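You operate a simulated robot arm through the tools that you are given. There is no shell and no other tool.

You are at the controls of a simulated two-armed robot. One attempt, no reset.

JOB
On the cab bench top, fold the rag in half, so that its two long edges meet.

The check looks at the end state, three seconds after you hand in, the way a careful person would. Anything else that was tipped, shoved, dropped, spilled or broken makes it a failure. Flat cloth is picked up by pressing the open fingertips on it (5 to 10 N) and closing them slowly along it; thin cloth reads only 2 to 8 mm in the jaws.

ROBOT AND FRAMES
Two 7-joint arms with two-finger parallel grippers on one trunk, on a base that drives. Base frame: it is fixed to the floor where the robot stands at the start and does not move with it; the origin is under the middle of the robot, x ahead of it, y to its left, z up; the surface under the hand at the start is at about z = 0.86. Units: m, rad, N and s.
The left shoulder is at the start at [0.124, 0.171, 1.162], the right one opposite. With the tool pointing down near the work surface each hand reaches from about 0.44 to 0.92 m from the robot's upright axis, wherever it stands, measured 20 degrees to its own side. Places, roughly: cab bench top [0.7, 0.1, 0.9]. Payload 4.4 kg a hand.
Tool frame (each hand has its own): the origin (TCP) lies between the finger pads and is the grasp point; the fingertips stand 0.023 m ahead of it; z points along the fingers, y is the line along which they close. Largest opening 0.094 m; finger width 0.038, thickness 0.01; the body of the gripper, 0.054 by 0.096 m, starts 0.039 m behind the TCP.
Orientation is that of the tool frame in the base frame, as a unit quaternion [x, y, z, w]. With the fingers straight down and closing along the base's y, the tool's x points along the base's -x, its y along +y and its z along -z.

CONTROLS
- The arms move only by the tool apply_moves. It takes "left_series", "right_series" or both (then of equal length, played together; a hand with none holds still); each is a list of rows, each a list of 2 entries, a list of its own where there are three numbers: the shift along the base's x, y, z in m, then the turn, a rotation vector about the base's x, y, z in degrees. In form: [[[x, y, z], [ax, ay, az]], ...]. A call has 1 to 20 rows; each row is the pose to reach, as a shift and turn from the pose commanded when the call began. "left_claw" and "right_claw" are, for a hand that has rows, the gripper command, from -1 (fully open) to 1 (shut), values between in proportion, set as the call begins (left out, the last holds). A row lasts 0.2 s, in which the tool goes at most 0.05 m and 0.15 rad; a call with a longer step from one row to the next is refused whole, and so is a gripper value outside its range. Where a pose cannot be reached the arm comes as near as it can. A force on the tool above 40 N (or 10 N above the force at the start of the call, whichever is more), or a blocked arm, ends the call early, and 0.2 s more pass. Each finger travels about 0.072 m/s and halts on what it meets, pressing with about 21 N; the grip force reading is that of the motor and also rises with nothing between the fingers. The clock runs only during rows and for 0.2 s after the last one: add rows that repeat a pose to give the fingers time. The reply holds the time, the measured pose of the TCP, the force on the tool along the base axes, the opening and the grip force, in the units named above and with some noise, with the torque about the TCP (base axes, N m) and any sound that the robot's microphone picked up, and new pictures: "views" is both (left out), scene, wrist or none (wrist: the cameras of the hands that moved).
- Cameras (640 x 400 px; columns grow to the right, rows downward): "scene" is now at [0.2383, -0.0241, 1.2959]; the picture's right is [-0.35, -0.94, 0.00], its down [-0.60, 0.22, -0.77] and it looks along [0.72, -0.27, -0.64] (base axes); focal length 214 px, centre (320, 200). "left" rides on the left gripper at [0.087, -0.016, -0.074] in its tool frame; the picture's right is [0.18, 0.98, 0.00], its down [-0.58, 0.11, -0.81] and it looks along [-0.79, 0.15, 0.59] (tool axes); focal length 243 px, centre (320, 200). "right" rides on the right gripper at [0.086, 0.016, -0.075] in its tool frame; the picture's right is [-0.18, 0.98, 0.00], its down [-0.58, -0.11, -0.81] and it looks along [-0.79, -0.15, 0.59] (tool axes); focal length 243 px, centre (320, 200). There is no depth. A picture from a camera that has moved, and an enlarged one, comes with that camera's place and axes in the base frame and with its lens. The place of the scene camera against the robot may be out by one fixed shift of up to 0.012 m in any direction.
- slide_trunk(by): slides the trunk up (or, below 0, down) by that many m; the arms and the scene camera ride with it, the base frame stays. It gives what a move gives, with no picture.
- roll_base(legs): drives the robot by 1 to 6 legs, each [ahead, left, turn to the left] in m, m and rad, along the robot's own axes; the way and the turn of a leg run together, so that a leg with both is an arc; at most 1.5 m and 3.142 rad a leg. The arms and the cameras ride along, it lands a little off, and it stops where it bumps. It gives what a move gives, and a new picture of the scene camera.
- aim_head(pan, tilt): turns the head with the scene camera to pan (to the left, within 1.396 rad either way) and tilt (down, from -0.506 to 1.204), counted from straight ahead of the robot. It gives what a move gives, and a new picture of the scene camera.
- zoom(camera, box): a new picture of the part [left, top, right, bottom] of that camera's present view, enlarged. No time passes.
- finish_job(): hands the job in; it is judged then, once.

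Nothing tells you exact positions but the pictures and the camera data. Unless the task says otherwise, let go and move clear before handing in.

The tools are called after "Call:" as name(argument=value, ...) on one line, values as JSON. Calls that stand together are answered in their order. apply_moves: Moves the arms, as the interface text tells. Its arguments: {"type":"object","properties":{"left_series":{"type":"array","items":{"type":"array"}},"left_claw":{"type":"number"},"right_series":{"type":"array","items":{"type":"array"}},"right_claw":{"type":"number"},"views":{"type":"string","enum":["both","scene","wrist","none"]}},"required":[]} The other tools are called the same way: slide_trunk (by) slides the trunk up or down; roll_base (legs) drives the base; aim_head (pan, tilt) turns the head that bears the scene camera; zoom (camera, box) takes an enlarged picture of a part of a camera's view; finish_job () hands the job in.

At the start:

```text
time_s: 0.0
left_tcp_pos: [0.5992, 0.2235, 1.08]
left_ee_rot: [0.0, 1.0, 0.0, 0.001]
left_ft_force: [0.6, -0.8, 0.4]
left_wrist_torque: [0.01, -0.02, -0.05]
left_grip_width: 0.094
left_gripper_force: 0.1
right_tcp_pos: [0.5753, -0.2675, 1.0822]
right_ee_rot: [0.0, 1.0, 0.001, -0.001]
right_ft_force: [0.6, -0.3, 0.1]
right_wrist_torque: [-0.03, 0.01, -0.02]
right_grip_width: 0.0939
right_gripper_force: 0.1
trunk travel left (down, up): [-0.175, 0.213]
robot x, y, heading: [-0.0005, -0.0006, 0.002]
head pan, tilt: [-0.354, 0.688]
```

scene: 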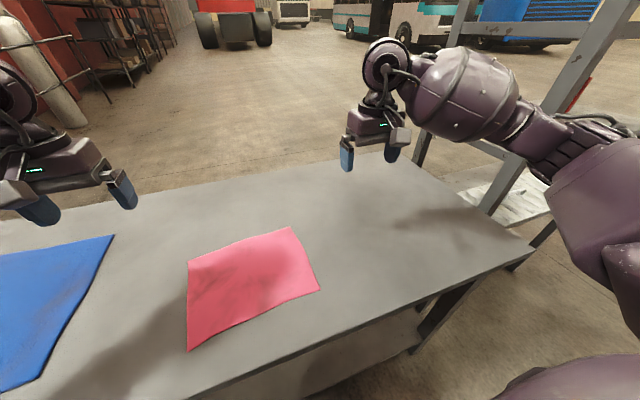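
right: 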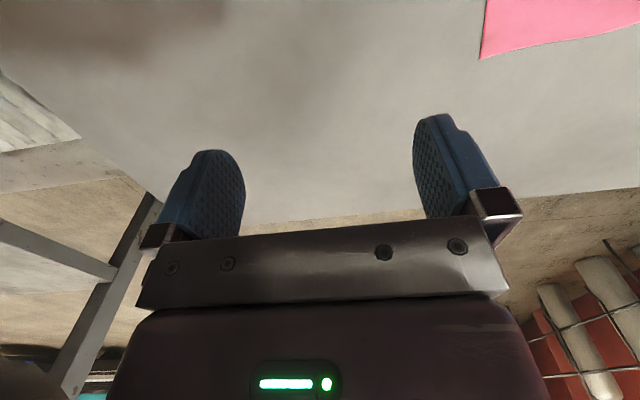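
left: 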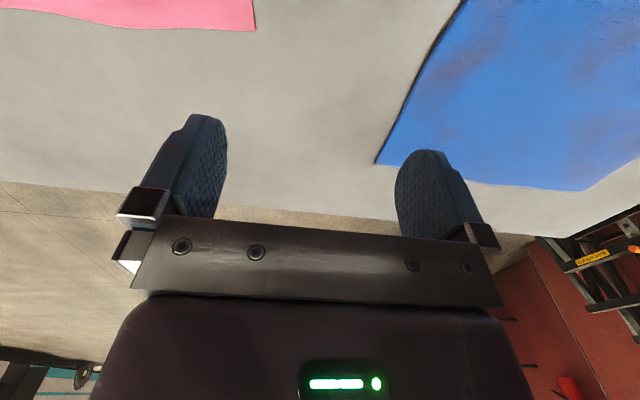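

I see a pink/red cloth in the middle of the bench and a larger blue cloth to the left. I need a better view to decide which one is the rag, so I'll turn the head.

Call:
aim_head(pan=0.25, tilt=0.85)

```text
time_s: 1.0
left_tcp_pos: [0.5992, 0.2235, 1.0793]
left_ee_rot: [0.0, 1.0, -0.001, 0.0]
left_ft_force: [-0.4, 0.0, 0.0]
left_wrist_torque: [0.01, 0.02, 0.04]
left_grip_width: 0.0938
left_gripper_force: 0.1
right_tcp_pos: [0.5751, -0.2666, 1.0818]
right_ee_rot: [-0.001, 1.0, 0.0, 0.0]
right_ft_force: [-0.6, 0.4, 0.0]
right_wrist_torque: [0.03, 0.0, 0.02]
right_grip_width: 0.094
right_gripper_force: 0.1
trunk travel left (down, up): [-0.175, 0.213]
robot x, y, heading: [-0.0011, -0.0016, 0.001]
head pan, tilt: [0.25, 0.85]
camera scene: at [0.234, 0.0248, 1.2827], right [0.25, -0.97, 0.0], down [-0.73, -0.18, -0.66], along [0.64, 0.16, -0.75], focal length 214 px, centre (320, 200)
```

scene: 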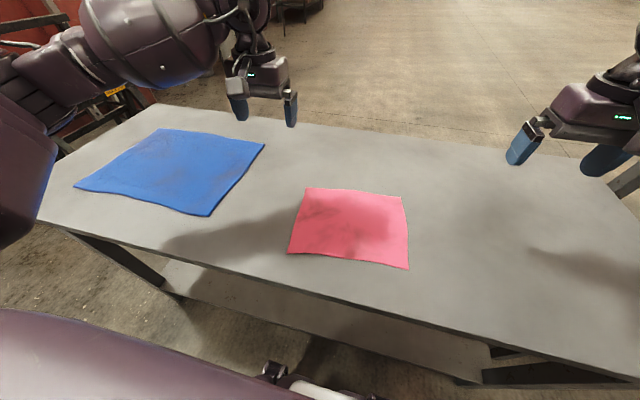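

Two cloths: a larger blue one that looks hemmed or thicker, and a smaller stained pink one. I'll zoom in on both to tell which is the rag.

Call:
zoom(camera="scene", box=[60, 110, 280, 230])

Call:
zoom(camera="scene", box=[260, 170, 440, 285])

```text
2.91 times, centred on (170, 170) of scene
camera zoom: at [0.234, 0.0248, 1.2827], right [0.25, -0.97, 0.0], down [-0.73, -0.18, -0.66], along [0.64, 0.16, -0.75], focal length 624 px, centre (756, 287)
```

zoom: 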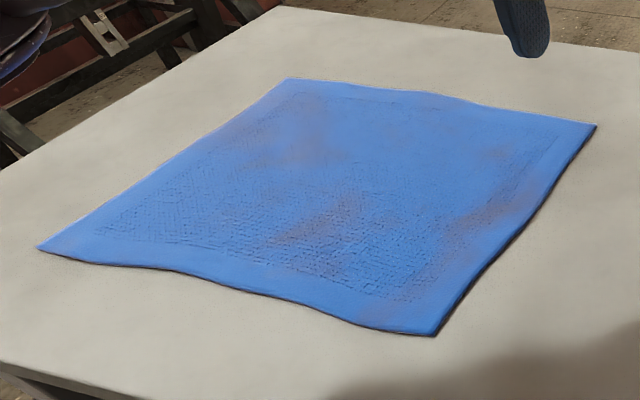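

```text
3.48 times, centred on (350, 228) of scene
camera zoom: at [0.234, 0.0248, 1.2827], right [0.25, -0.97, 0.0], down [-0.73, -0.18, -0.66], along [0.64, 0.16, -0.75], focal length 746 px, centre (216, 104)
```

zoom: 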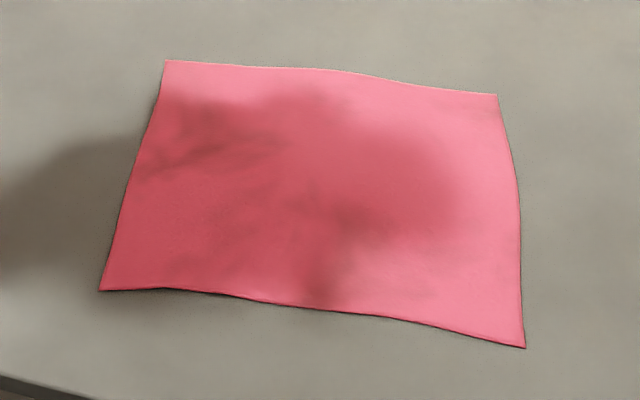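

The blue cloth has a woven towel texture and a hemmed border. The pink one is a plain, stained thin cloth about 0.255 x 0.20 m, so I take it to be the rag. Its long edges run roughly along y: the far edge at x≈0.64 and the near edge at x≈0.44. I'll back the base up a little so that both edges sit well within reach.

Call:
roll_base(legs=[[-0.14, 0, 0]])

Call:
aim_head(pan=0.05, tilt=0.75)

```text
time_s: 2.3
left_tcp_pos: [0.4594, 0.2236, 1.0802]
left_ee_rot: [0.0, 1.0, 0.0, 0.0]
left_ft_force: [-0.2, -0.3, 0.9]
left_wrist_torque: [-0.01, -0.03, 0.0]
left_grip_width: 0.0937
left_gripper_force: 0.1
right_tcp_pos: [0.4338, -0.2669, 1.0824]
right_ee_rot: [0.0, 1.0, 0.0, 0.0]
right_ft_force: [0.3, -0.6, 0.5]
right_wrist_torque: [-0.03, 0.0, -0.03]
right_grip_width: 0.0939
right_gripper_force: 0.1
trunk travel left (down, up): [-0.175, 0.213]
robot x, y, heading: [-0.138, 0.0015, -0.003]
head pan, tilt: [0.25, 0.85]
camera scene: at [0.0935, 0.0249, 1.2828], right [0.25, -0.97, 0.0], down [-0.73, -0.19, -0.66], along [0.64, 0.16, -0.75], focal length 214 px, centre (320, 200)
```

scene: 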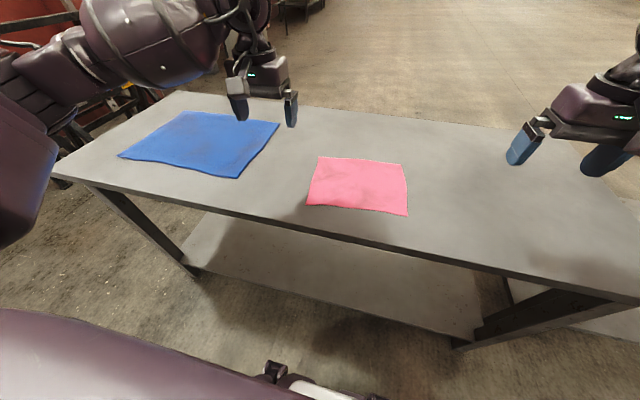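

```text
time_s: 3.1
left_tcp_pos: [0.4602, 0.2228, 1.0792]
left_ee_rot: [-0.001, 1.0, 0.0, 0.001]
left_ft_force: [0.1, -0.9, -1.2]
left_wrist_torque: [0.03, -0.02, 0.02]
left_grip_width: 0.0941
left_gripper_force: 0.1
right_tcp_pos: [0.4368, -0.2659, 1.0822]
right_ee_rot: [0.0, 1.0, 0.0, 0.0]
right_ft_force: [-0.5, -0.5, 0.0]
right_wrist_torque: [0.01, 0.06, -0.01]
right_grip_width: 0.0941
right_gripper_force: 0.1
trunk travel left (down, up): [-0.175, 0.213]
robot x, y, heading: [-0.1381, -0.0015, 0.003]
head pan, tilt: [0.051, 0.75]
camera scene: at [0.1013, 0.0098, 1.2906], right [0.05, -1.0, 0.0], down [-0.68, -0.03, -0.73], along [0.73, 0.04, -0.68], focal length 214 px, centre (320, 200)
```

scene: 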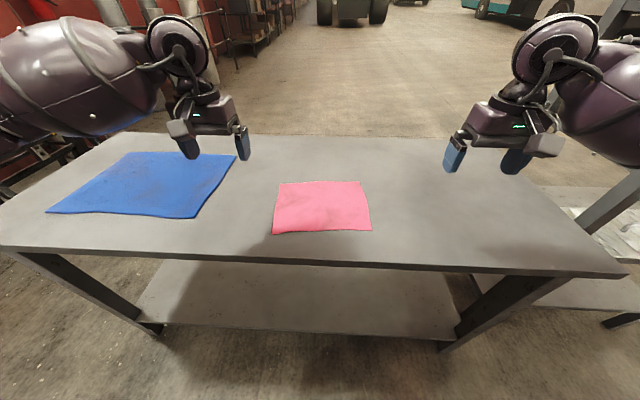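

The base is now 0.138 m back and the bench is clear. I'll take both hands above the far corners of the rag, turned so that the fingers close along x (across the long edge) with the wrist cameras on the outside.

Call:
apply_moves(left_series=[[[0.013, -0.0066, -0.007], [0, 0, -7]], [[0.026, -0.013, -0.014], [0, 0, -14]], [[0.039, -0.02, -0.021], [0, 0, -21]], [[0.052, -0.026, -0.028], [0, 0, -28]], [[0.065, -0.033, -0.035], [0, 0, -35]], [[0.078, -0.04, -0.042], [0, 0, -42]], [[0.091, -0.046, -0.049], [0, 0, -49]], [[0.104, -0.053, -0.056], [0, 0, -56]], [[0.117, -0.059, -0.063], [0, 0, -63]], [[0.13, -0.066, -0.07], [0, 0, -70]], [[0.143, -0.073, -0.077], [0, 0, -77]], [[0.156, -0.079, -0.084], [0, 0, -84]], [[0.156, -0.079, -0.084], [0, 0, -84]]], right_series=[[[0.017, 0.0165, -0.007], [0, 0, 8]], [[0.034, 0.033, -0.014], [0, 0, 16]], [[0.051, 0.05, -0.021], [0, 0, 24]], [[0.068, 0.066, -0.028], [0, 0, 32]], [[0.085, 0.083, -0.035], [0, 0, 40]], [[0.102, 0.099, -0.042], [0, 0, 48]], [[0.118, 0.116, -0.049], [0, 0, 56]], [[0.135, 0.132, -0.056], [0, 0, 64]], [[0.152, 0.149, -0.063], [0, 0, 72]], [[0.169, 0.165, -0.07], [0, 0, 80]], [[0.186, 0.182, -0.077], [0, 0, 88]], [[0.203, 0.198, -0.084], [0, 0, 96]], [[0.203, 0.198, -0.084], [0, 0, 96]]], views="both")

```text
time_s: 6.1
left_tcp_pos: [0.4735, 0.1499, 0.9787]
left_ee_rot: [0.586, 0.801, 0.087, 0.082]
left_ft_force: [0.9, -1.3, -0.4]
left_wrist_torque: [0.07, 0.03, 0.05]
left_grip_width: 0.0938
left_gripper_force: 0.1
left hand out of reach, approached as far as the arm can: row 7, 8, 9, 10, 11, 12, 13
right_tcp_pos: [0.4213, -0.0565, 0.9438]
right_ee_rot: [-0.701, 0.707, -0.041, 0.084]
right_ft_force: [-0.1, -0.2, -1.1]
right_wrist_torque: [0.03, 0.05, -0.01]
right_grip_width: 0.0938
right_gripper_force: 0.0
right hand out of reach, approached as far as the arm can: row 7, 8, 9, 10, 11, 12, 13
trunk travel left (down, up): [-0.175, 0.213]
robot x, y, heading: [-0.1334, 0.0008, -0.004]
head pan, tilt: [0.051, 0.75]
stopped in row 13 (right hand): the arm was blocked; the commanded pose is now the measured one
camera scene: at [0.1039, 0.0077, 1.2898], right [0.05, -1.0, 0.0], down [-0.68, -0.03, -0.73], along [0.73, 0.04, -0.68], focal length 214 px, centre (320, 200)
camera right: at [0.3905, -0.1465, 1.0068], right [-0.97, 0.2, -0.16], down [-0.03, 0.53, 0.85], along [0.26, 0.82, -0.51], focal length 243 px, centre (320, 200)
camera left: at [0.416, 0.2258, 1.0445], right [0.85, 0.47, 0.23], down [0.09, -0.56, 0.83], along [0.51, -0.69, -0.52], focal length 243 px, centre (320, 200)
```

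scene: 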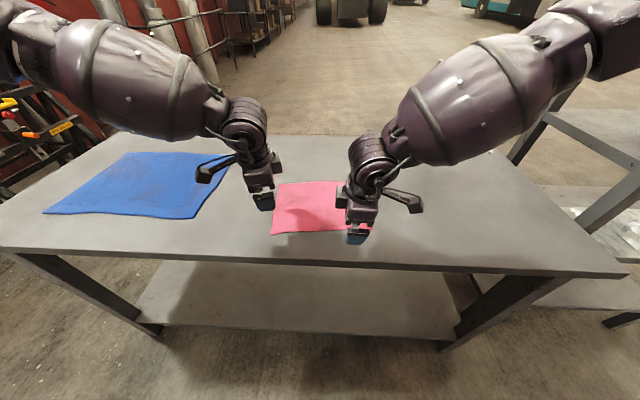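
right: 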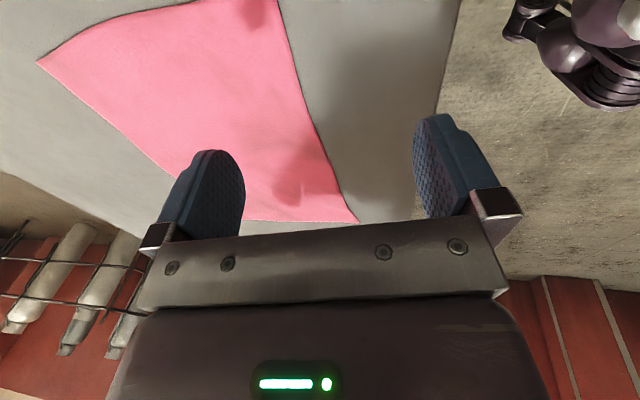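
left: 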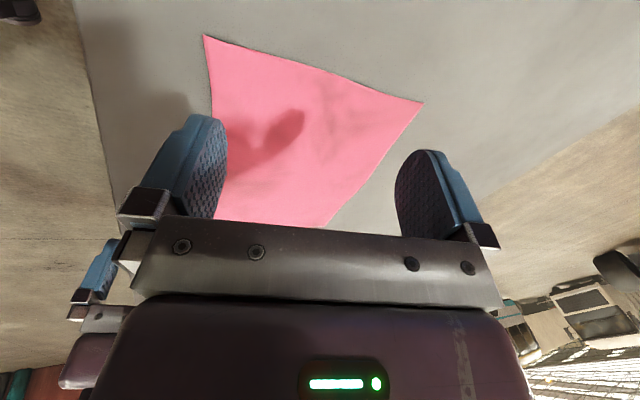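

The reach failed once the hands had yawed past about 50° that way, probably at a wrist joint limit. Nothing was touched. I'll undo the turn and try the other yaw direction.

Call:
apply_moves(left_series=[[[-0.001, 0.006, 0.009], [-0.9, 0.8, 6]], [[-0.002, 0.012, 0.018], [-1.8, 1.7, 12]], [[-0.003, 0.018, 0.027], [-2.7, 2.5, 18]], [[-0.004, 0.024, 0.036], [-3.6, 3.4, 24]], [[-0.005, 0.03, 0.045], [-4.5, 4.2, 30]], [[-0.006, 0.036, 0.054], [-5.4, 5.1, 36]], [[-0.007, 0.042, 0.063], [-6.2, 5.9, 42]], [[-0.008, 0.048, 0.07], [-7.1, 6.7, 48]], [[-0.009, 0.054, 0.08], [-8.0, 7.6, 54]], [[-0.011, 0.06, 0.09], [-8.9, 8.4, 60]], [[-0.012, 0.067, 0.1], [-9.8, 9.3, 66]], [[-0.0135, 0.073, 0.1], [-10.7, 10.1, 72.1]]], right_series=[[[0.001, -0.017, 0.011], [0.4, 0.9, -7.4]], [[0.003, -0.035, 0.023], [0.9, 1.8, -14.9]], [[0.004, -0.052, 0.034], [1.3, 2.7, -22.3]], [[0.005, -0.07, 0.046], [1.7, 3.6, -29.7]], [[0.007, -0.087, 0.057], [2.2, 4.5, -37.2]], [[0.008, -0.105, 0.069], [2.6, 5.4, -44.6]], [[0.009, -0.122, 0.08], [3.0, 6.2, -52]], [[0.011, -0.14, 0.092], [3.5, 7.1, -59.5]], [[0.012, -0.157, 0.103], [3.9, 8.0, -66.9]], [[0.013, -0.175, 0.115], [4.3, 8.9, -74.3]], [[0.015, -0.192, 0.126], [4.8, 9.8, -81.8]], [[0.016, -0.21, 0.138], [5.2, 10.7, -89.2]]], views="scene")

```text
time_s: 8.7
left_tcp_pos: [0.458, 0.226, 1.0821]
left_ee_rot: [-0.003, 1.0, 0.001, 0.0]
left_ft_force: [-0.1, -0.5, 0.7]
left_wrist_torque: [0.01, 0.0, 0.0]
left_grip_width: 0.094
left_gripper_force: 0.1
right_tcp_pos: [0.4361, -0.2648, 1.0811]
right_ee_rot: [0.001, 1.0, -0.001, -0.002]
right_ft_force: [-0.1, -0.7, 0.4]
right_wrist_torque: [-0.03, 0.0, 0.0]
right_grip_width: 0.094
right_gripper_force: 0.0
trunk travel left (down, up): [-0.175, 0.213]
robot x, y, heading: [-0.1415, -0.0012, 0.002]
head pan, tilt: [0.051, 0.75]
camera scene: at [0.1011, 0.0095, 1.2907], right [0.05, -1.0, 0.0], down [-0.68, -0.03, -0.73], along [0.73, 0.04, -0.68], focal length 214 px, centre (320, 200)
```

scene: 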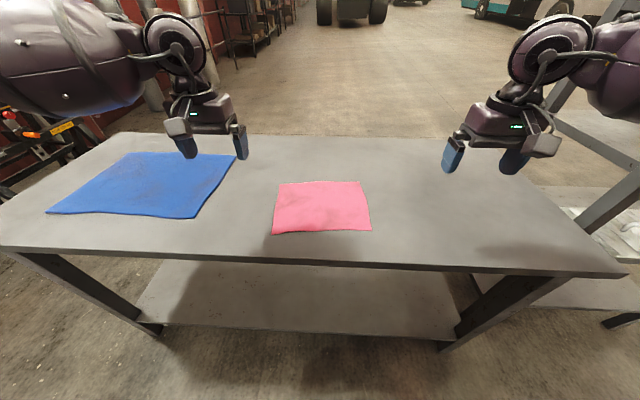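

Both hands are back at their default pose. Now I'll turn each hand in place the other way.

Call:
apply_moves(left_series=[[[0, 0, 0], [0, 0, 8]], [[0, 0, 0], [0, 0, 16]], [[0, 0, 0], [0, 0, 24]], [[0, 0, 0], [0, 0, 32]], [[0, 0, 0], [0, 0, 40]], [[0, 0, 0], [0, 0, 48]], [[0, 0, 0], [0, 0, 56]], [[0, 0, 0], [0, 0, 64]], [[0, 0, 0], [0, 0, 72]], [[0, 0, 0], [0, 0, 80]], [[0, 0, 0], [0, 0, 88]], [[0, 0, 0], [0, 0, 96]]], right_series=[[[0, 0, 0], [0, 0, -7]], [[0, 0, 0], [0, 0, -14]], [[0, 0, 0], [0, 0, -21]], [[0, 0, 0], [0, 0, -28]], [[0, 0, 0], [0, 0, -35]], [[0, 0, 0], [0, 0, -42]], [[0, 0, 0], [0, 0, -49]], [[0, 0, 0], [0, 0, -56]], [[0, 0, 0], [0, 0, -63]], [[0, 0, 0], [0, 0, -70]], [[0, 0, 0], [0, 0, -77]], [[0, 0, 0], [0, 0, -84]]], views="both")

```text
time_s: 11.3
left_tcp_pos: [0.4581, 0.2265, 1.0802]
left_ee_rot: [0.745, -0.667, 0.0, 0.001]
left_ft_force: [0.0, -0.3, 0.3]
left_wrist_torque: [0.02, -0.02, 0.0]
left_grip_width: 0.0939
left_gripper_force: 0.1
right_tcp_pos: [0.4352, -0.2654, 1.0806]
right_ee_rot: [0.67, 0.742, -0.001, -0.003]
right_ft_force: [0.3, 0.3, -0.1]
right_wrist_torque: [0.02, 0.01, 0.0]
right_grip_width: 0.0939
right_gripper_force: 0.2
trunk travel left (down, up): [-0.175, 0.213]
robot x, y, heading: [-0.1385, -0.0003, 0.003]
head pan, tilt: [0.051, 0.75]
camera scene: at [0.1014, 0.0096, 1.2906], right [0.05, -1.0, 0.0], down [-0.68, -0.03, -0.73], along [0.73, 0.04, -0.68], focal length 214 px, centre (320, 200)
camera right: at [0.4417, -0.177, 1.1553], right [1.0, -0.08, -0.01], down [-0.04, -0.59, 0.81], along [-0.07, -0.8, -0.59], focal length 243 px, centre (320, 200)
camera left: at [0.4845, 0.1419, 1.1544], right [-0.96, -0.29, 0.0], down [-0.17, 0.57, 0.81], along [-0.24, 0.77, -0.59], focal length 243 px, centre (320, 200)
```

scene: 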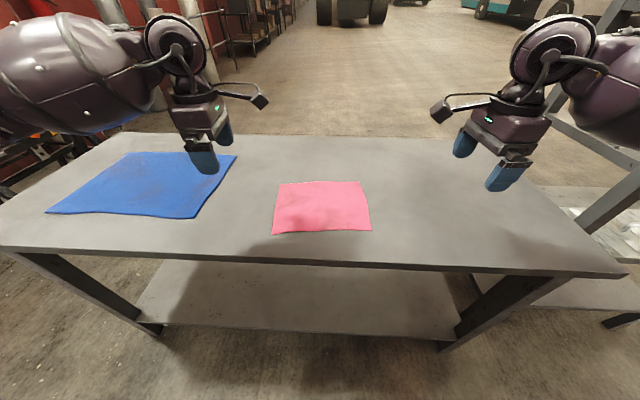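
right: 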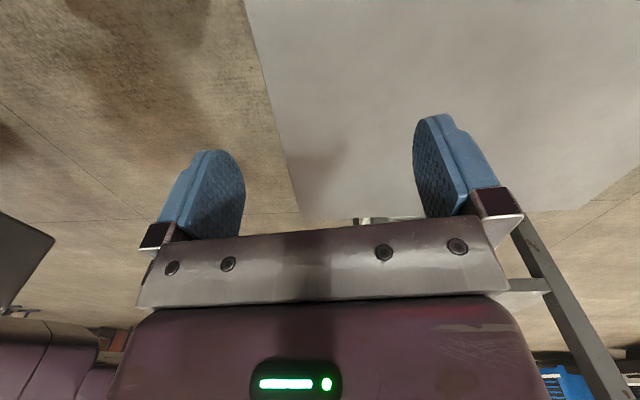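
left: 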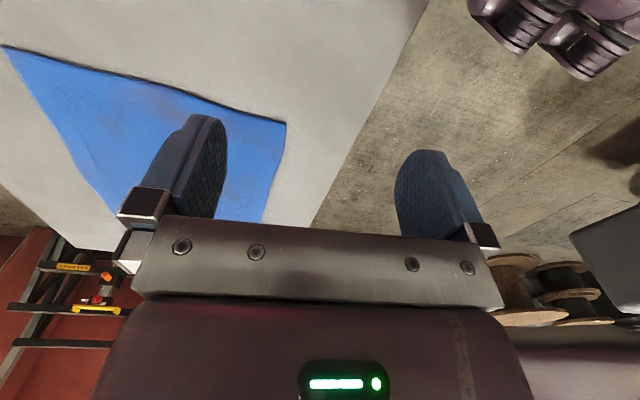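

This direction reaches fully, with the wrist cameras facing inward. I need to see how large the camera bodies are so the two hands don't collide.

Call:
zoom(camera="scene", box=[150, 60, 290, 180])

Call:
zoom(camera="scene", box=[260, 160, 390, 250])

```text
3.33 times, centred on (220, 120) of scene
camera zoom: at [0.1014, 0.0096, 1.2906], right [0.05, -1.0, 0.0], down [-0.68, -0.03, -0.73], along [0.73, 0.04, -0.68], focal length 715 px, centre (653, 467)
```

zoom: 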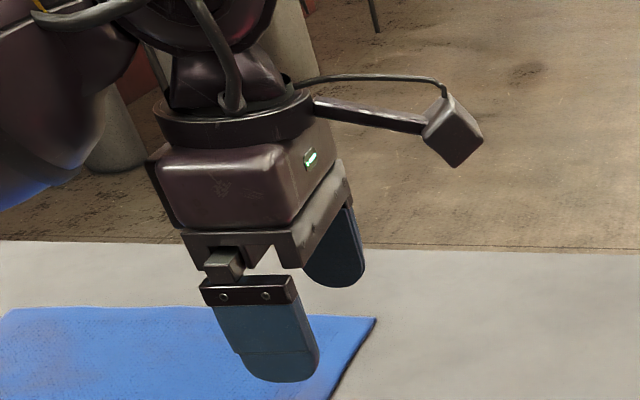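

```text
4.44 times, centred on (325, 205) of scene
camera zoom: at [0.1014, 0.0096, 1.2906], right [0.05, -1.0, 0.0], down [-0.68, -0.03, -0.73], along [0.73, 0.04, -0.68], focal length 953 px, centre (298, 178)
```

zoom: 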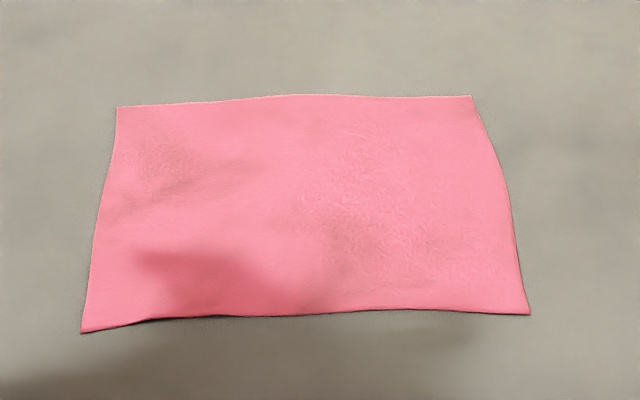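

The rag corners come out consistently from both views: far-left (0.631, 0.169), far-right (0.659, -0.088), near-right (0.456, -0.105), near-left (0.429, 0.150). I'll hover both hands over the far corners with the jaws part closed, spaced so the camera bodies stay clear of each other.

Call:
apply_moves(left_series=[[[0.02, -0.008, -0.01], [0, 0, 0]], [[0.04, -0.016, -0.02], [0, 0, 0]], [[0.06, -0.024, -0.03], [0, 0, 0]], [[0.08, -0.032, -0.04], [0, 0, 0]], [[0.1, -0.04, -0.05], [0, 0, 0]], [[0.12, -0.048, -0.06], [0, 0, 0]], [[0.14, -0.056, -0.07], [0, 0, 0]], [[0.1596, -0.0642, -0.08], [0, 0, 0]], [[0.1596, -0.0642, -0.08], [0, 0, 0]]], right_series=[[[0.026, 0.0226, -0.01], [0, 0, 0]], [[0.052, 0.045, -0.02], [0, 0, 0]], [[0.078, 0.068, -0.03], [0, 0, 0]], [[0.1045, 0.0906, -0.04], [0, 0, 0]], [[0.13, 0.113, -0.05], [0, 0, 0]], [[0.157, 0.136, -0.06], [0, 0, 0]], [[0.183, 0.1585, -0.07], [0, 0, 0]], [[0.2091, 0.1812, -0.08], [0, 0, 0]], [[0.2091, 0.1812, -0.08], [0, 0, 0]]], left_claw=0.28, right_claw=0.28, views="both")

```text
time_s: 13.3
left_tcp_pos: [0.6174, 0.1606, 1.0012]
left_ee_rot: [0.743, -0.669, 0.0, 0.0]
left_ft_force: [-1.1, 0.1, 0.3]
left_wrist_torque: [0.0, 0.0, -0.01]
left_grip_width: 0.0337
left_gripper_force: 0.1
right_tcp_pos: [0.6442, -0.0851, 1.0028]
right_ee_rot: [0.669, 0.743, 0.0, -0.002]
right_ft_force: [-0.6, -0.1, 0.0]
right_wrist_torque: [0.01, -0.01, -0.01]
right_grip_width: 0.0337
right_gripper_force: 0.1
trunk travel left (down, up): [-0.175, 0.213]
robot x, y, heading: [-0.1403, 0.0004, -0.001]
head pan, tilt: [0.051, 0.75]
camera scene: at [0.1004, 0.0093, 1.291], right [0.05, -1.0, 0.0], down [-0.68, -0.03, -0.73], along [0.73, 0.04, -0.68], focal length 214 px, centre (320, 200)
camera right: at [0.6508, 0.003, 1.076], right [1.0, -0.08, 0.0], down [-0.04, -0.59, 0.81], along [-0.07, -0.8, -0.59], focal length 243 px, centre (320, 200)
camera left: at [0.6421, 0.0772, 1.0745], right [-0.96, -0.29, 0.0], down [-0.17, 0.57, 0.81], along [-0.23, 0.77, -0.59], focal length 243 px, centre (320, 200)
```

scene: 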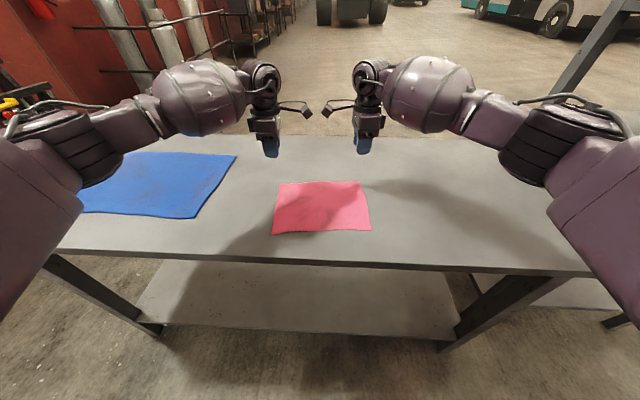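
right: 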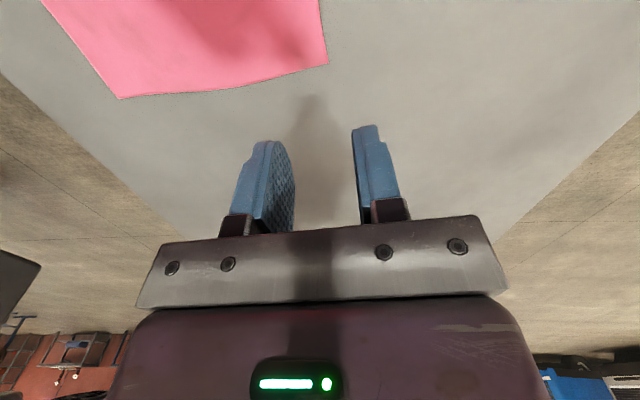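
left: 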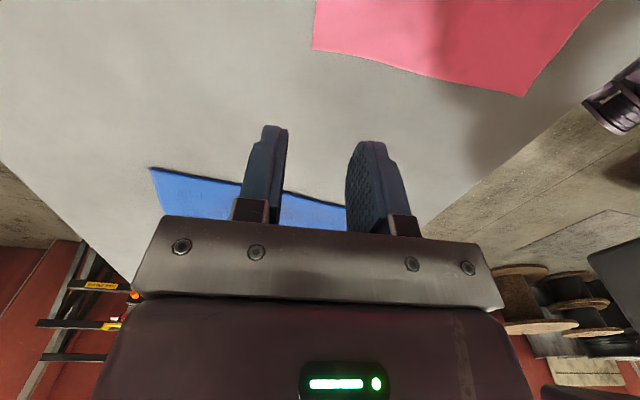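

The wrist cameras refine the far corners to about A (0.623, 0.162) and B (0.649, -0.094), assuming the surface is at z 0.86. I'll correct the lateral position and descend to just above the cloth.

Call:
apply_moves(left_series=[[[-0.004, -0.003, -0.03], [0, 0, 0]], [[-0.0083, -0.0055, -0.06], [0, 0, 0]], [[-0.0083, -0.0055, -0.085], [0, 0, 0]], [[-0.0083, -0.0055, -0.1], [0, 0, 0]], [[-0.0083, -0.0055, -0.1], [0, 0, 0]]], right_series=[[[-0.005, -0.003, -0.03], [0, 0, 0]], [[-0.0097, -0.0055, -0.06], [0, 0, 0]], [[-0.0097, -0.0055, -0.085], [0, 0, 0]], [[-0.0097, -0.0055, -0.1], [0, 0, 0]], [[-0.0097, -0.0055, -0.1], [0, 0, 0]]], views="both")

Call:
zoom(camera="scene", box=[240, 140, 400, 240])

```text
time_s: 14.5
left_tcp_pos: [0.6105, 0.1565, 0.9006]
left_ee_rot: [0.744, -0.668, 0.0, 0.0]
left_ft_force: [0.3, 0.3, -0.2]
left_wrist_torque: [0.0, -0.04, 0.02]
left_grip_width: 0.0337
left_gripper_force: 0.0
right_tcp_pos: [0.6334, -0.09, 0.9029]
right_ee_rot: [0.669, 0.743, 0.0, -0.002]
right_ft_force: [-0.2, 0.8, 0.7]
right_wrist_torque: [0.02, -0.01, -0.02]
right_grip_width: 0.0337
right_gripper_force: 0.1
trunk travel left (down, up): [-0.175, 0.213]
robot x, y, heading: [-0.1379, 0.0015, -0.002]
head pan, tilt: [0.051, 0.75]
camera scene: at [0.1009, 0.0097, 1.2909], right [0.05, -1.0, 0.0], down [-0.68, -0.03, -0.73], along [0.73, 0.04, -0.68], focal length 214 px, centre (320, 200)
camera right: at [0.6404, -0.0015, 0.9771], right [1.0, -0.08, 0.0], down [-0.04, -0.59, 0.8], along [-0.07, -0.8, -0.59], focal length 243 px, centre (320, 200)
camera left: at [0.6362, 0.0735, 0.9745], right [-0.96, -0.29, 0.0], down [-0.17, 0.57, 0.81], along [-0.23, 0.77, -0.59], focal length 243 px, centre (320, 200)
```

scene: 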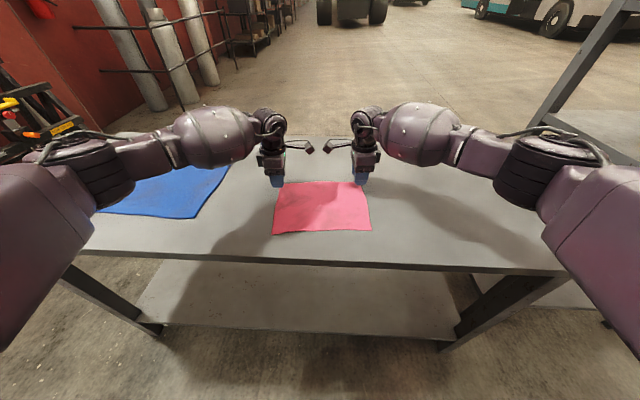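
right: 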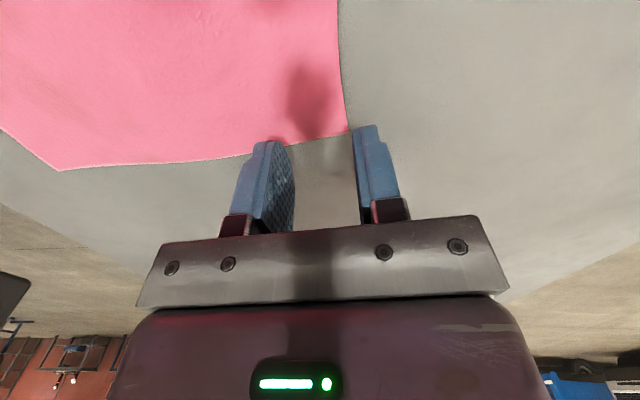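
left: 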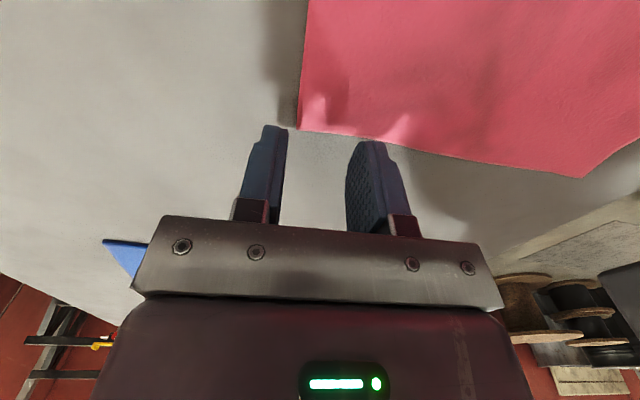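

```text
4.00 times, centred on (320, 190) of scene
camera zoom: at [0.1009, 0.0097, 1.2909], right [0.05, -1.0, 0.0], down [-0.68, -0.03, -0.73], along [0.73, 0.04, -0.68], focal length 858 px, centre (320, 240)
```

zoom: 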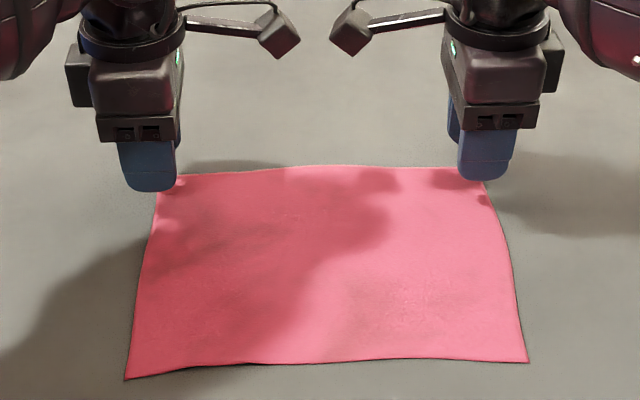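

Both hand positions check out, the wrist-camera estimates agree from two heights, and the surface is at z≈0.86. I'll descend to near contact with a small x correction on the right hand.

Call:
apply_moves(left_series=[[[0, 0, -0.005], [0, 0, 0]], [[0, 0, -0.01], [0, 0, 0]], [[0, 0, -0.014], [0, 0, 0]], [[0, 0, -0.014], [0, 0, 0]]], right_series=[[[0.0025, 0, -0.005], [0, 0, 0]], [[0.0025, 0, -0.01], [0, 0, 0]], [[0.0025, 0, -0.015], [0, 0, 0]], [[0.0025, 0, -0.015], [0, 0, 0]]], views="none")

Call:
apply_moves(left_series=[[[0, 0, -0.001], [0, 0, 0]], [[0, 0, -0.002], [0, 0, 0]], [[0, 0, -0.003], [0, 0, 0]], [[0, 0, -0.003], [0, 0, 0]]], right_series=[[[0, 0, -0.001], [0, 0, 0]], [[0, 0, -0.002], [0, 0, 0]], [[0, 0, -0.003], [0, 0, 0]], [[0, 0, -0.003], [0, 0, 0]]], views="none")

```text
time_s: 15.5
left_tcp_pos: [0.6103, 0.1564, 0.8862]
left_ee_rot: [0.745, -0.667, 0.0, 0.001]
left_ft_force: [-0.5, 1.2, -0.4]
left_wrist_torque: [-0.01, 0.02, 0.01]
left_grip_width: 0.0337
left_gripper_force: 0.1
right_tcp_pos: [0.6367, -0.0898, 0.8872]
right_ee_rot: [0.669, 0.743, 0.0, -0.003]
right_ft_force: [-0.2, 0.1, -0.2]
right_wrist_torque: [0.02, 0.0, -0.01]
right_grip_width: 0.0337
right_gripper_force: 0.1
trunk travel left (down, up): [-0.175, 0.213]
robot x, y, heading: [-0.1401, 0.0019, -0.001]
head pan, tilt: [0.051, 0.75]
```

```text
time_s: 16.5
left_tcp_pos: [0.6098, 0.1568, 0.8843]
left_ee_rot: [0.745, -0.667, 0.001, 0.0]
left_ft_force: [0.0, 1.7, 1.2]
left_wrist_torque: [0.0, 0.06, -0.04]
left_grip_width: 0.0336
left_gripper_force: 0.0
right_tcp_pos: [0.6375, -0.0902, 0.8837]
right_ee_rot: [0.669, 0.743, 0.0, -0.002]
right_ft_force: [0.5, 1.3, 4.0]
right_wrist_torque: [-0.01, 0.06, -0.03]
right_grip_width: 0.034
right_gripper_force: 0.0
trunk travel left (down, up): [-0.175, 0.213]
robot x, y, heading: [-0.1384, -0.0019, 0.003]
head pan, tilt: [0.051, 0.75]
```

Contact is just starting (left about 1 N, right about 4 N). I'll press a little more.

Call:
apply_moves(left_series=[[[0, 0, -0.001], [0, 0, 0]], [[0, 0, -0.002], [0, 0, 0]], [[0, 0, -0.002], [0, 0, 0]]], right_series=[[[0, 0, -0.0005], [0, 0, 0]], [[0, 0, -0.001], [0, 0, 0]], [[0, 0, -0.001], [0, 0, 0]]], views="wrist")

```text
time_s: 17.3
left_tcp_pos: [0.6109, 0.1556, 0.8833]
left_ee_rot: [0.744, -0.668, 0.001, 0.0]
left_ft_force: [-0.8, -0.3, 10.2]
left_wrist_torque: [-0.12, 0.25, 0.03]
left_grip_width: 0.034
left_gripper_force: 0.5
right_tcp_pos: [0.6359, -0.0897, 0.8843]
right_ee_rot: [0.669, 0.743, 0.0, -0.002]
right_ft_force: [0.7, -0.3, 5.2]
right_wrist_torque: [0.0, 0.14, 0.0]
right_grip_width: 0.0331
right_gripper_force: 0.0
trunk travel left (down, up): [-0.175, 0.213]
robot x, y, heading: [-0.139, 0.0011, 0.002]
head pan, tilt: [0.051, 0.75]
camera right: at [0.6424, -0.0017, 0.9588], right [1.0, -0.08, 0.0], down [-0.04, -0.59, 0.8], along [-0.07, -0.8, -0.59], focal length 243 px, centre (320, 200)
camera left: at [0.6355, 0.0731, 0.9583], right [-0.96, -0.29, 0.0], down [-0.17, 0.57, 0.81], along [-0.23, 0.77, -0.59], focal length 243 px, centre (320, 200)
```

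right: 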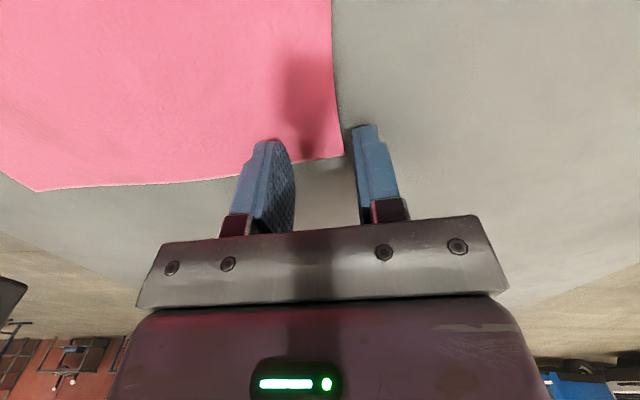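
left: 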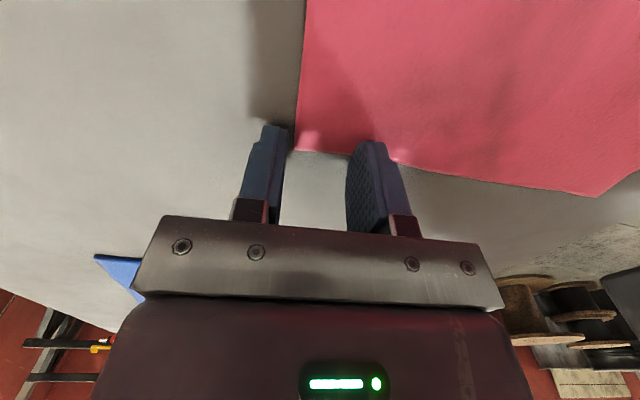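

The outer fingers stand just past the cloth edge and the inner ones press on it. I'll close slowly in steps.

Call:
apply_moves(left_series=[[[0, 0, 0], [0, 0, 0]], [[0, 0, 0], [0, 0, 0]]], right_series=[[[0, 0, -0.0005], [0, 0, 0]], [[0, 0, -0.001], [0, 0, 0]]], left_claw=0.36, right_claw=0.36, views="none")

Call:
apply_moves(left_series=[[[0, 0, 0], [0, 0, 0]], [[0, 0, 0], [0, 0, 0]]], right_series=[[[0, 0, 0], [0, 0, 0]], [[0, 0, 0], [0, 0, 0]]], left_claw=0.45, right_claw=0.45, views="wrist")

```text
time_s: 17.9
left_tcp_pos: [0.6088, 0.1552, 0.8846]
left_ee_rot: [0.744, -0.668, 0.001, -0.001]
left_ft_force: [0.1, -0.5, 10.9]
left_wrist_torque: [-0.1, 0.25, 0.04]
left_grip_width: 0.0303
left_gripper_force: 0.2
right_tcp_pos: [0.636, -0.0904, 0.8845]
right_ee_rot: [0.669, 0.743, 0.001, -0.003]
right_ft_force: [-1.3, -1.1, 10.6]
right_wrist_torque: [0.0, 0.22, 0.01]
right_grip_width: 0.0306
right_gripper_force: 1.2
trunk travel left (down, up): [-0.175, 0.213]
robot x, y, heading: [-0.1403, -0.0009, 0.003]
head pan, tilt: [0.051, 0.75]
```

```text
time_s: 18.5
left_tcp_pos: [0.61, 0.1572, 0.8837]
left_ee_rot: [0.744, -0.668, 0.001, 0.001]
left_ft_force: [2.1, -0.5, 12.5]
left_wrist_torque: [-0.14, 0.18, 0.0]
left_grip_width: 0.0252
left_gripper_force: 0.1
right_tcp_pos: [0.6361, -0.0899, 0.8837]
right_ee_rot: [0.669, 0.743, 0.0, -0.002]
right_ft_force: [1.4, 0.2, 13.0]
right_wrist_torque: [0.0, 0.23, -0.05]
right_grip_width: 0.0255
right_gripper_force: 0.0
trunk travel left (down, up): [-0.175, 0.213]
robot x, y, heading: [-0.1406, -0.0011, -0.003]
head pan, tilt: [0.051, 0.75]
camera right: at [0.6422, -0.0017, 0.9588], right [1.0, -0.08, 0.0], down [-0.05, -0.59, 0.8], along [-0.07, -0.8, -0.59], focal length 243 px, centre (320, 200)
camera left: at [0.635, 0.0731, 0.9583], right [-0.96, -0.29, 0.0], down [-0.17, 0.57, 0.81], along [-0.23, 0.77, -0.59], focal length 243 px, centre (320, 200)
```

right: 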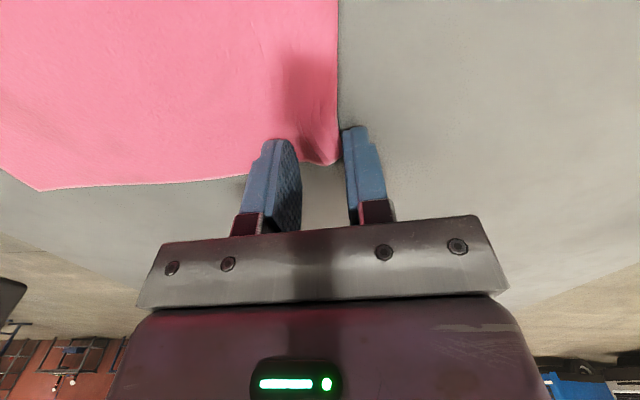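
left: 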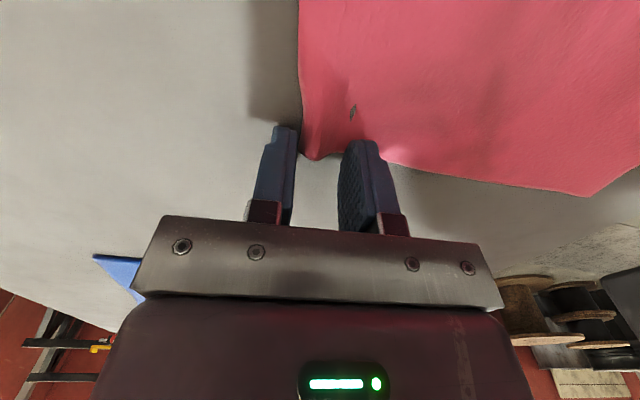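

The cloth is being drawn in and the edge is climbing at the outer finger. I'll keep closing while easing the pressure a little.

Call:
apply_moves(left_series=[[[0, 0, 0.0004], [0, 0, 0]], [[0, 0, 0.0004], [0, 0, 0]]], right_series=[[[0, 0, 0.0004], [0, 0, 0]], [[0, 0, 0.0004], [0, 0, 0]]], left_claw=0.55, right_claw=0.55, views="none")

Call:
apply_moves(left_series=[[[0, 0, 0], [0, 0, 0]], [[0, 0, 0], [0, 0, 0]]], right_series=[[[0, 0, 0], [0, 0, 0]], [[0, 0, 0], [0, 0, 0]]], left_claw=0.65, right_claw=0.65, views="wrist")

```text
time_s: 19.1
left_tcp_pos: [0.6102, 0.1558, 0.884]
left_ee_rot: [0.745, -0.667, 0.001, 0.0]
left_ft_force: [1.0, -0.8, 14.6]
left_wrist_torque: [-0.15, 0.15, 0.02]
left_grip_width: 0.0207
left_gripper_force: 0.0
right_tcp_pos: [0.6355, -0.0907, 0.884]
right_ee_rot: [0.67, 0.743, 0.0, -0.002]
right_ft_force: [1.2, 1.2, 12.7]
right_wrist_torque: [-0.02, 0.17, -0.01]
right_grip_width: 0.021
right_gripper_force: 0.1
trunk travel left (down, up): [-0.175, 0.213]
robot x, y, heading: [-0.1404, -0.001, -0.004]
head pan, tilt: [0.051, 0.75]
```

```text
time_s: 19.7
left_tcp_pos: [0.6091, 0.1569, 0.8857]
left_ee_rot: [0.745, -0.667, 0.0, -0.001]
left_ft_force: [0.9, -0.2, 15.9]
left_wrist_torque: [-0.15, 0.21, -0.01]
left_grip_width: 0.016
left_gripper_force: 0.0
right_tcp_pos: [0.6361, -0.0904, 0.8851]
right_ee_rot: [0.669, 0.744, 0.001, -0.002]
right_ft_force: [0.4, 0.1, 12.6]
right_wrist_torque: [-0.02, 0.15, -0.04]
right_grip_width: 0.0162
right_gripper_force: 0.0
trunk travel left (down, up): [-0.175, 0.213]
robot x, y, heading: [-0.14, -0.0002, -0.001]
head pan, tilt: [0.051, 0.75]
camera right: at [0.6421, -0.0017, 0.9588], right [1.0, -0.08, 0.0], down [-0.05, -0.59, 0.8], along [-0.07, -0.8, -0.59], focal length 243 px, centre (320, 200)
camera left: at [0.6345, 0.0731, 0.9582], right [-0.96, -0.29, 0.0], down [-0.17, 0.57, 0.81], along [-0.23, 0.77, -0.59], focal length 243 px, centre (320, 200)
```

right: 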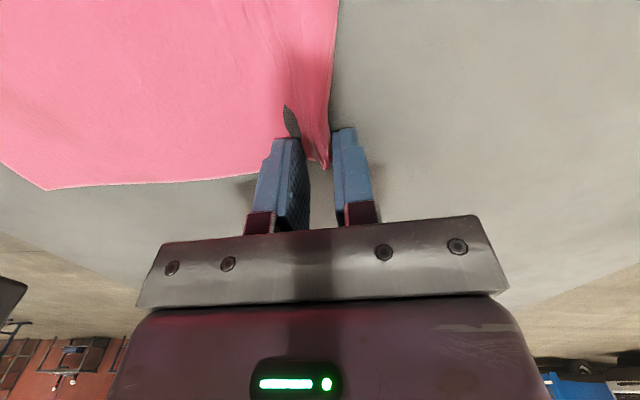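
left: 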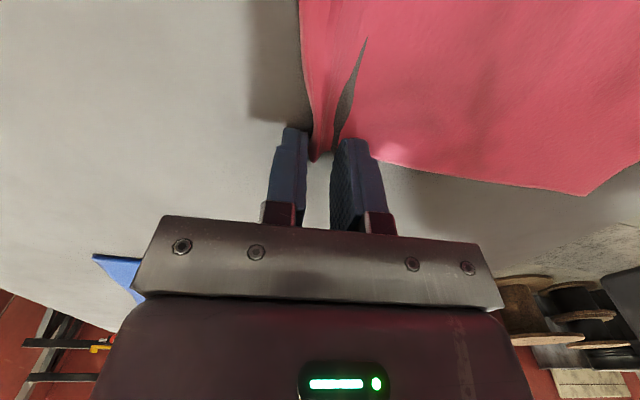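

A ridge has formed between the fingers at both corners. I'll continue to full closure.

Call:
apply_moves(left_series=[[[0, 0, 0.0006], [0, 0, 0]], [[0, 0, 0.0006], [0, 0, 0]]], right_series=[[[0, 0, 0.0004], [0, 0, 0]], [[0, 0, 0.0004], [0, 0, 0]]], left_claw=0.78, right_claw=0.78, views="none")

Call:
apply_moves(left_series=[[[0, 0, 0], [0, 0, 0]], [[0, 0, 0], [0, 0, 0]], [[0, 0, 0], [0, 0, 0]]], right_series=[[[0, 0, 0], [0, 0, 0]], [[0, 0, 0], [0, 0, 0]], [[0, 0, 0], [0, 0, 0]]], left_claw=1, right_claw=1, views="wrist")

```text
time_s: 20.3
left_tcp_pos: [0.6088, 0.1569, 0.8852]
left_ee_rot: [0.745, -0.667, -0.001, 0.0]
left_ft_force: [1.2, -1.3, 11.7]
left_wrist_torque: [-0.13, 0.08, -0.01]
left_grip_width: 0.0104
left_gripper_force: 0.0
right_tcp_pos: [0.6361, -0.0898, 0.884]
right_ee_rot: [0.669, 0.743, 0.0, -0.002]
right_ft_force: [-0.5, -0.2, 12.6]
right_wrist_torque: [-0.01, 0.17, -0.01]
right_grip_width: 0.0111
right_gripper_force: 0.6
trunk travel left (down, up): [-0.175, 0.213]
robot x, y, heading: [-0.1372, -0.0025, 0.002]
head pan, tilt: [0.051, 0.75]
```

```text
time_s: 21.1
left_tcp_pos: [0.6093, 0.1577, 0.8838]
left_ee_rot: [0.744, -0.668, 0.0, 0.0]
left_ft_force: [0.2, -1.0, 9.9]
left_wrist_torque: [-0.11, 0.07, 0.02]
left_grip_width: 0.0026
left_gripper_force: 21.4
right_tcp_pos: [0.6352, -0.0912, 0.8834]
right_ee_rot: [0.669, 0.743, 0.0, -0.002]
right_ft_force: [-1.8, -0.6, 14.0]
right_wrist_torque: [0.0, 0.13, -0.02]
right_grip_width: 0.0023
right_gripper_force: 21.1
trunk travel left (down, up): [-0.175, 0.213]
robot x, y, heading: [-0.1403, -0.0015, 0.002]
head pan, tilt: [0.051, 0.75]
camera right: at [0.6422, -0.0017, 0.9587], right [1.0, -0.08, 0.0], down [-0.05, -0.59, 0.8], along [-0.07, -0.8, -0.59], focal length 243 px, centre (320, 200)
camera left: at [0.634, 0.0733, 0.9582], right [-0.96, -0.29, 0.0], down [-0.17, 0.57, 0.81], along [-0.23, 0.77, -0.59], focal length 243 px, centre (320, 200)
```

right: 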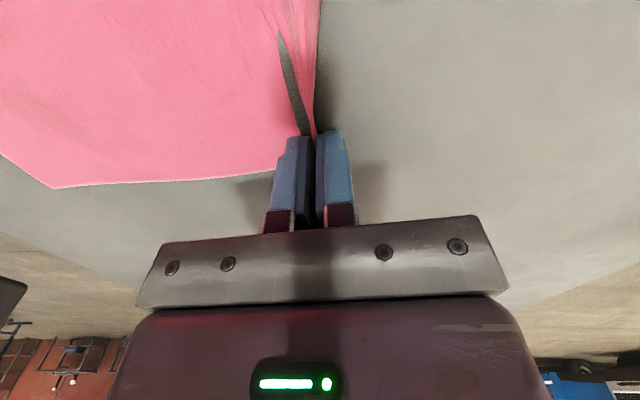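
left: 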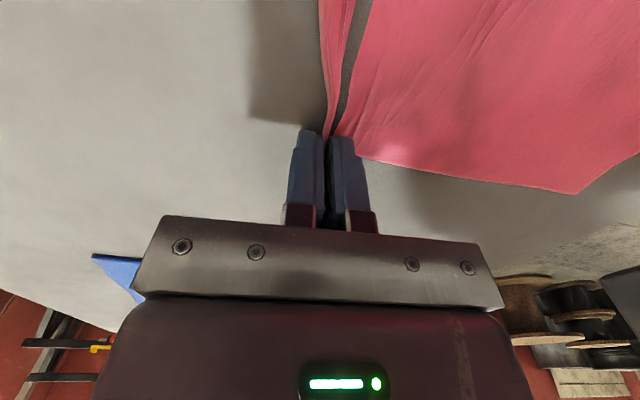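

The jaws read 2.3–2.6 mm on both sides, consistent with cloth in them. I'll lift gently and check that both corners are held.

Call:
apply_moves(left_series=[[[0, 0, 0.006], [0, 0, 0]], [[0, 0, 0.014], [0, 0, 0]], [[-0.002, 0, 0.022], [0, 0, 0]], [[-0.005, 0, 0.03], [0, 0, 0]], [[-0.008, 0, 0.04], [0, 0, 0]], [[-0.008, 0, 0.04], [0, 0, 0]]], right_series=[[[0, 0, 0.006], [0, 0, 0]], [[0, 0, 0.014], [0, 0, 0]], [[-0.002, 0, 0.022], [0, 0, 0]], [[-0.005, 0, 0.03], [0, 0, 0]], [[-0.008, 0, 0.04], [0, 0, 0]], [[-0.008, 0, 0.04], [0, 0, 0]]], views="both")

Call:
zoom(camera="scene", box=[240, 120, 400, 240])

```text
time_s: 22.5
left_tcp_pos: [0.6015, 0.157, 0.9234]
left_ee_rot: [0.745, -0.668, -0.001, 0.0]
left_ft_force: [0.7, -1.2, 0.1]
left_wrist_torque: [0.0, 0.02, -0.02]
left_grip_width: 0.0027
left_gripper_force: 21.1
right_tcp_pos: [0.6303, -0.0898, 0.9217]
right_ee_rot: [0.669, 0.743, 0.0, -0.003]
right_ft_force: [0.7, 0.1, -1.5]
right_wrist_torque: [-0.01, 0.0, 0.01]
right_grip_width: 0.0022
right_gripper_force: 20.7
trunk travel left (down, up): [-0.175, 0.213]
robot x, y, heading: [-0.1388, -0.001, 0.002]
head pan, tilt: [0.051, 0.75]
camera scene: at [0.1018, 0.0097, 1.2905], right [0.05, -1.0, 0.0], down [-0.68, -0.03, -0.73], along [0.73, 0.04, -0.68], focal length 214 px, centre (320, 200)
camera right: at [0.6363, -0.0015, 0.9962], right [1.0, -0.08, -0.01], down [-0.04, -0.59, 0.8], along [-0.07, -0.8, -0.59], focal length 243 px, centre (320, 200)
camera left: at [0.6278, 0.0729, 0.9966], right [-0.96, -0.29, 0.0], down [-0.17, 0.57, 0.81], along [-0.23, 0.77, -0.59], focal length 243 px, centre (320, 200)
```

scene: 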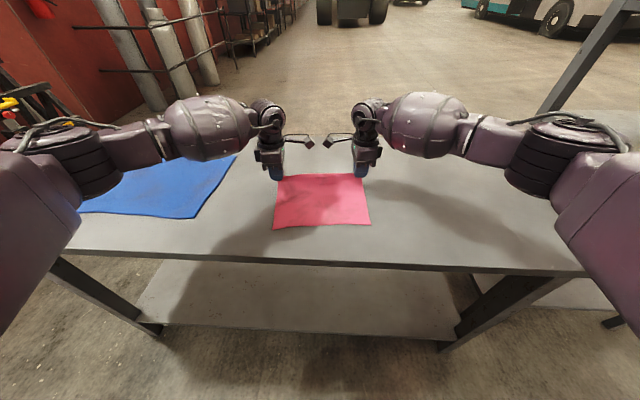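
right: 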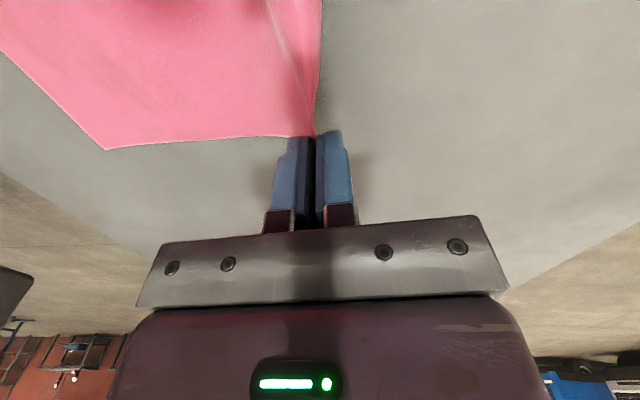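
left: 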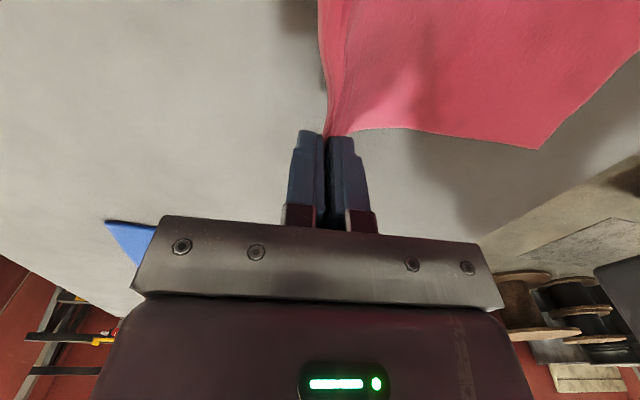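

```text
3.33 times, centred on (320, 180) of scene
camera zoom: at [0.1018, 0.0097, 1.2905], right [0.05, -1.0, 0.0], down [-0.68, -0.03, -0.73], along [0.73, 0.04, -0.68], focal length 715 px, centre (320, 267)
```

zoom: 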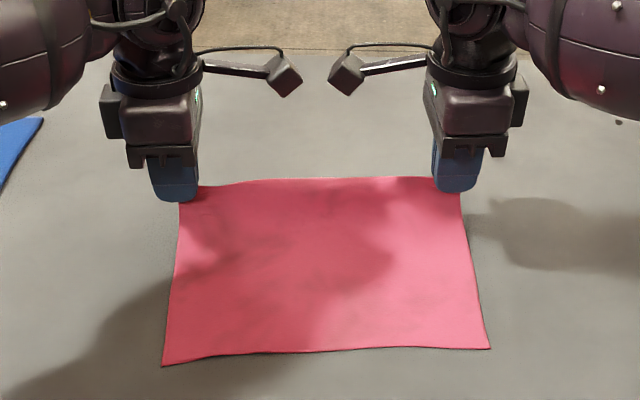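

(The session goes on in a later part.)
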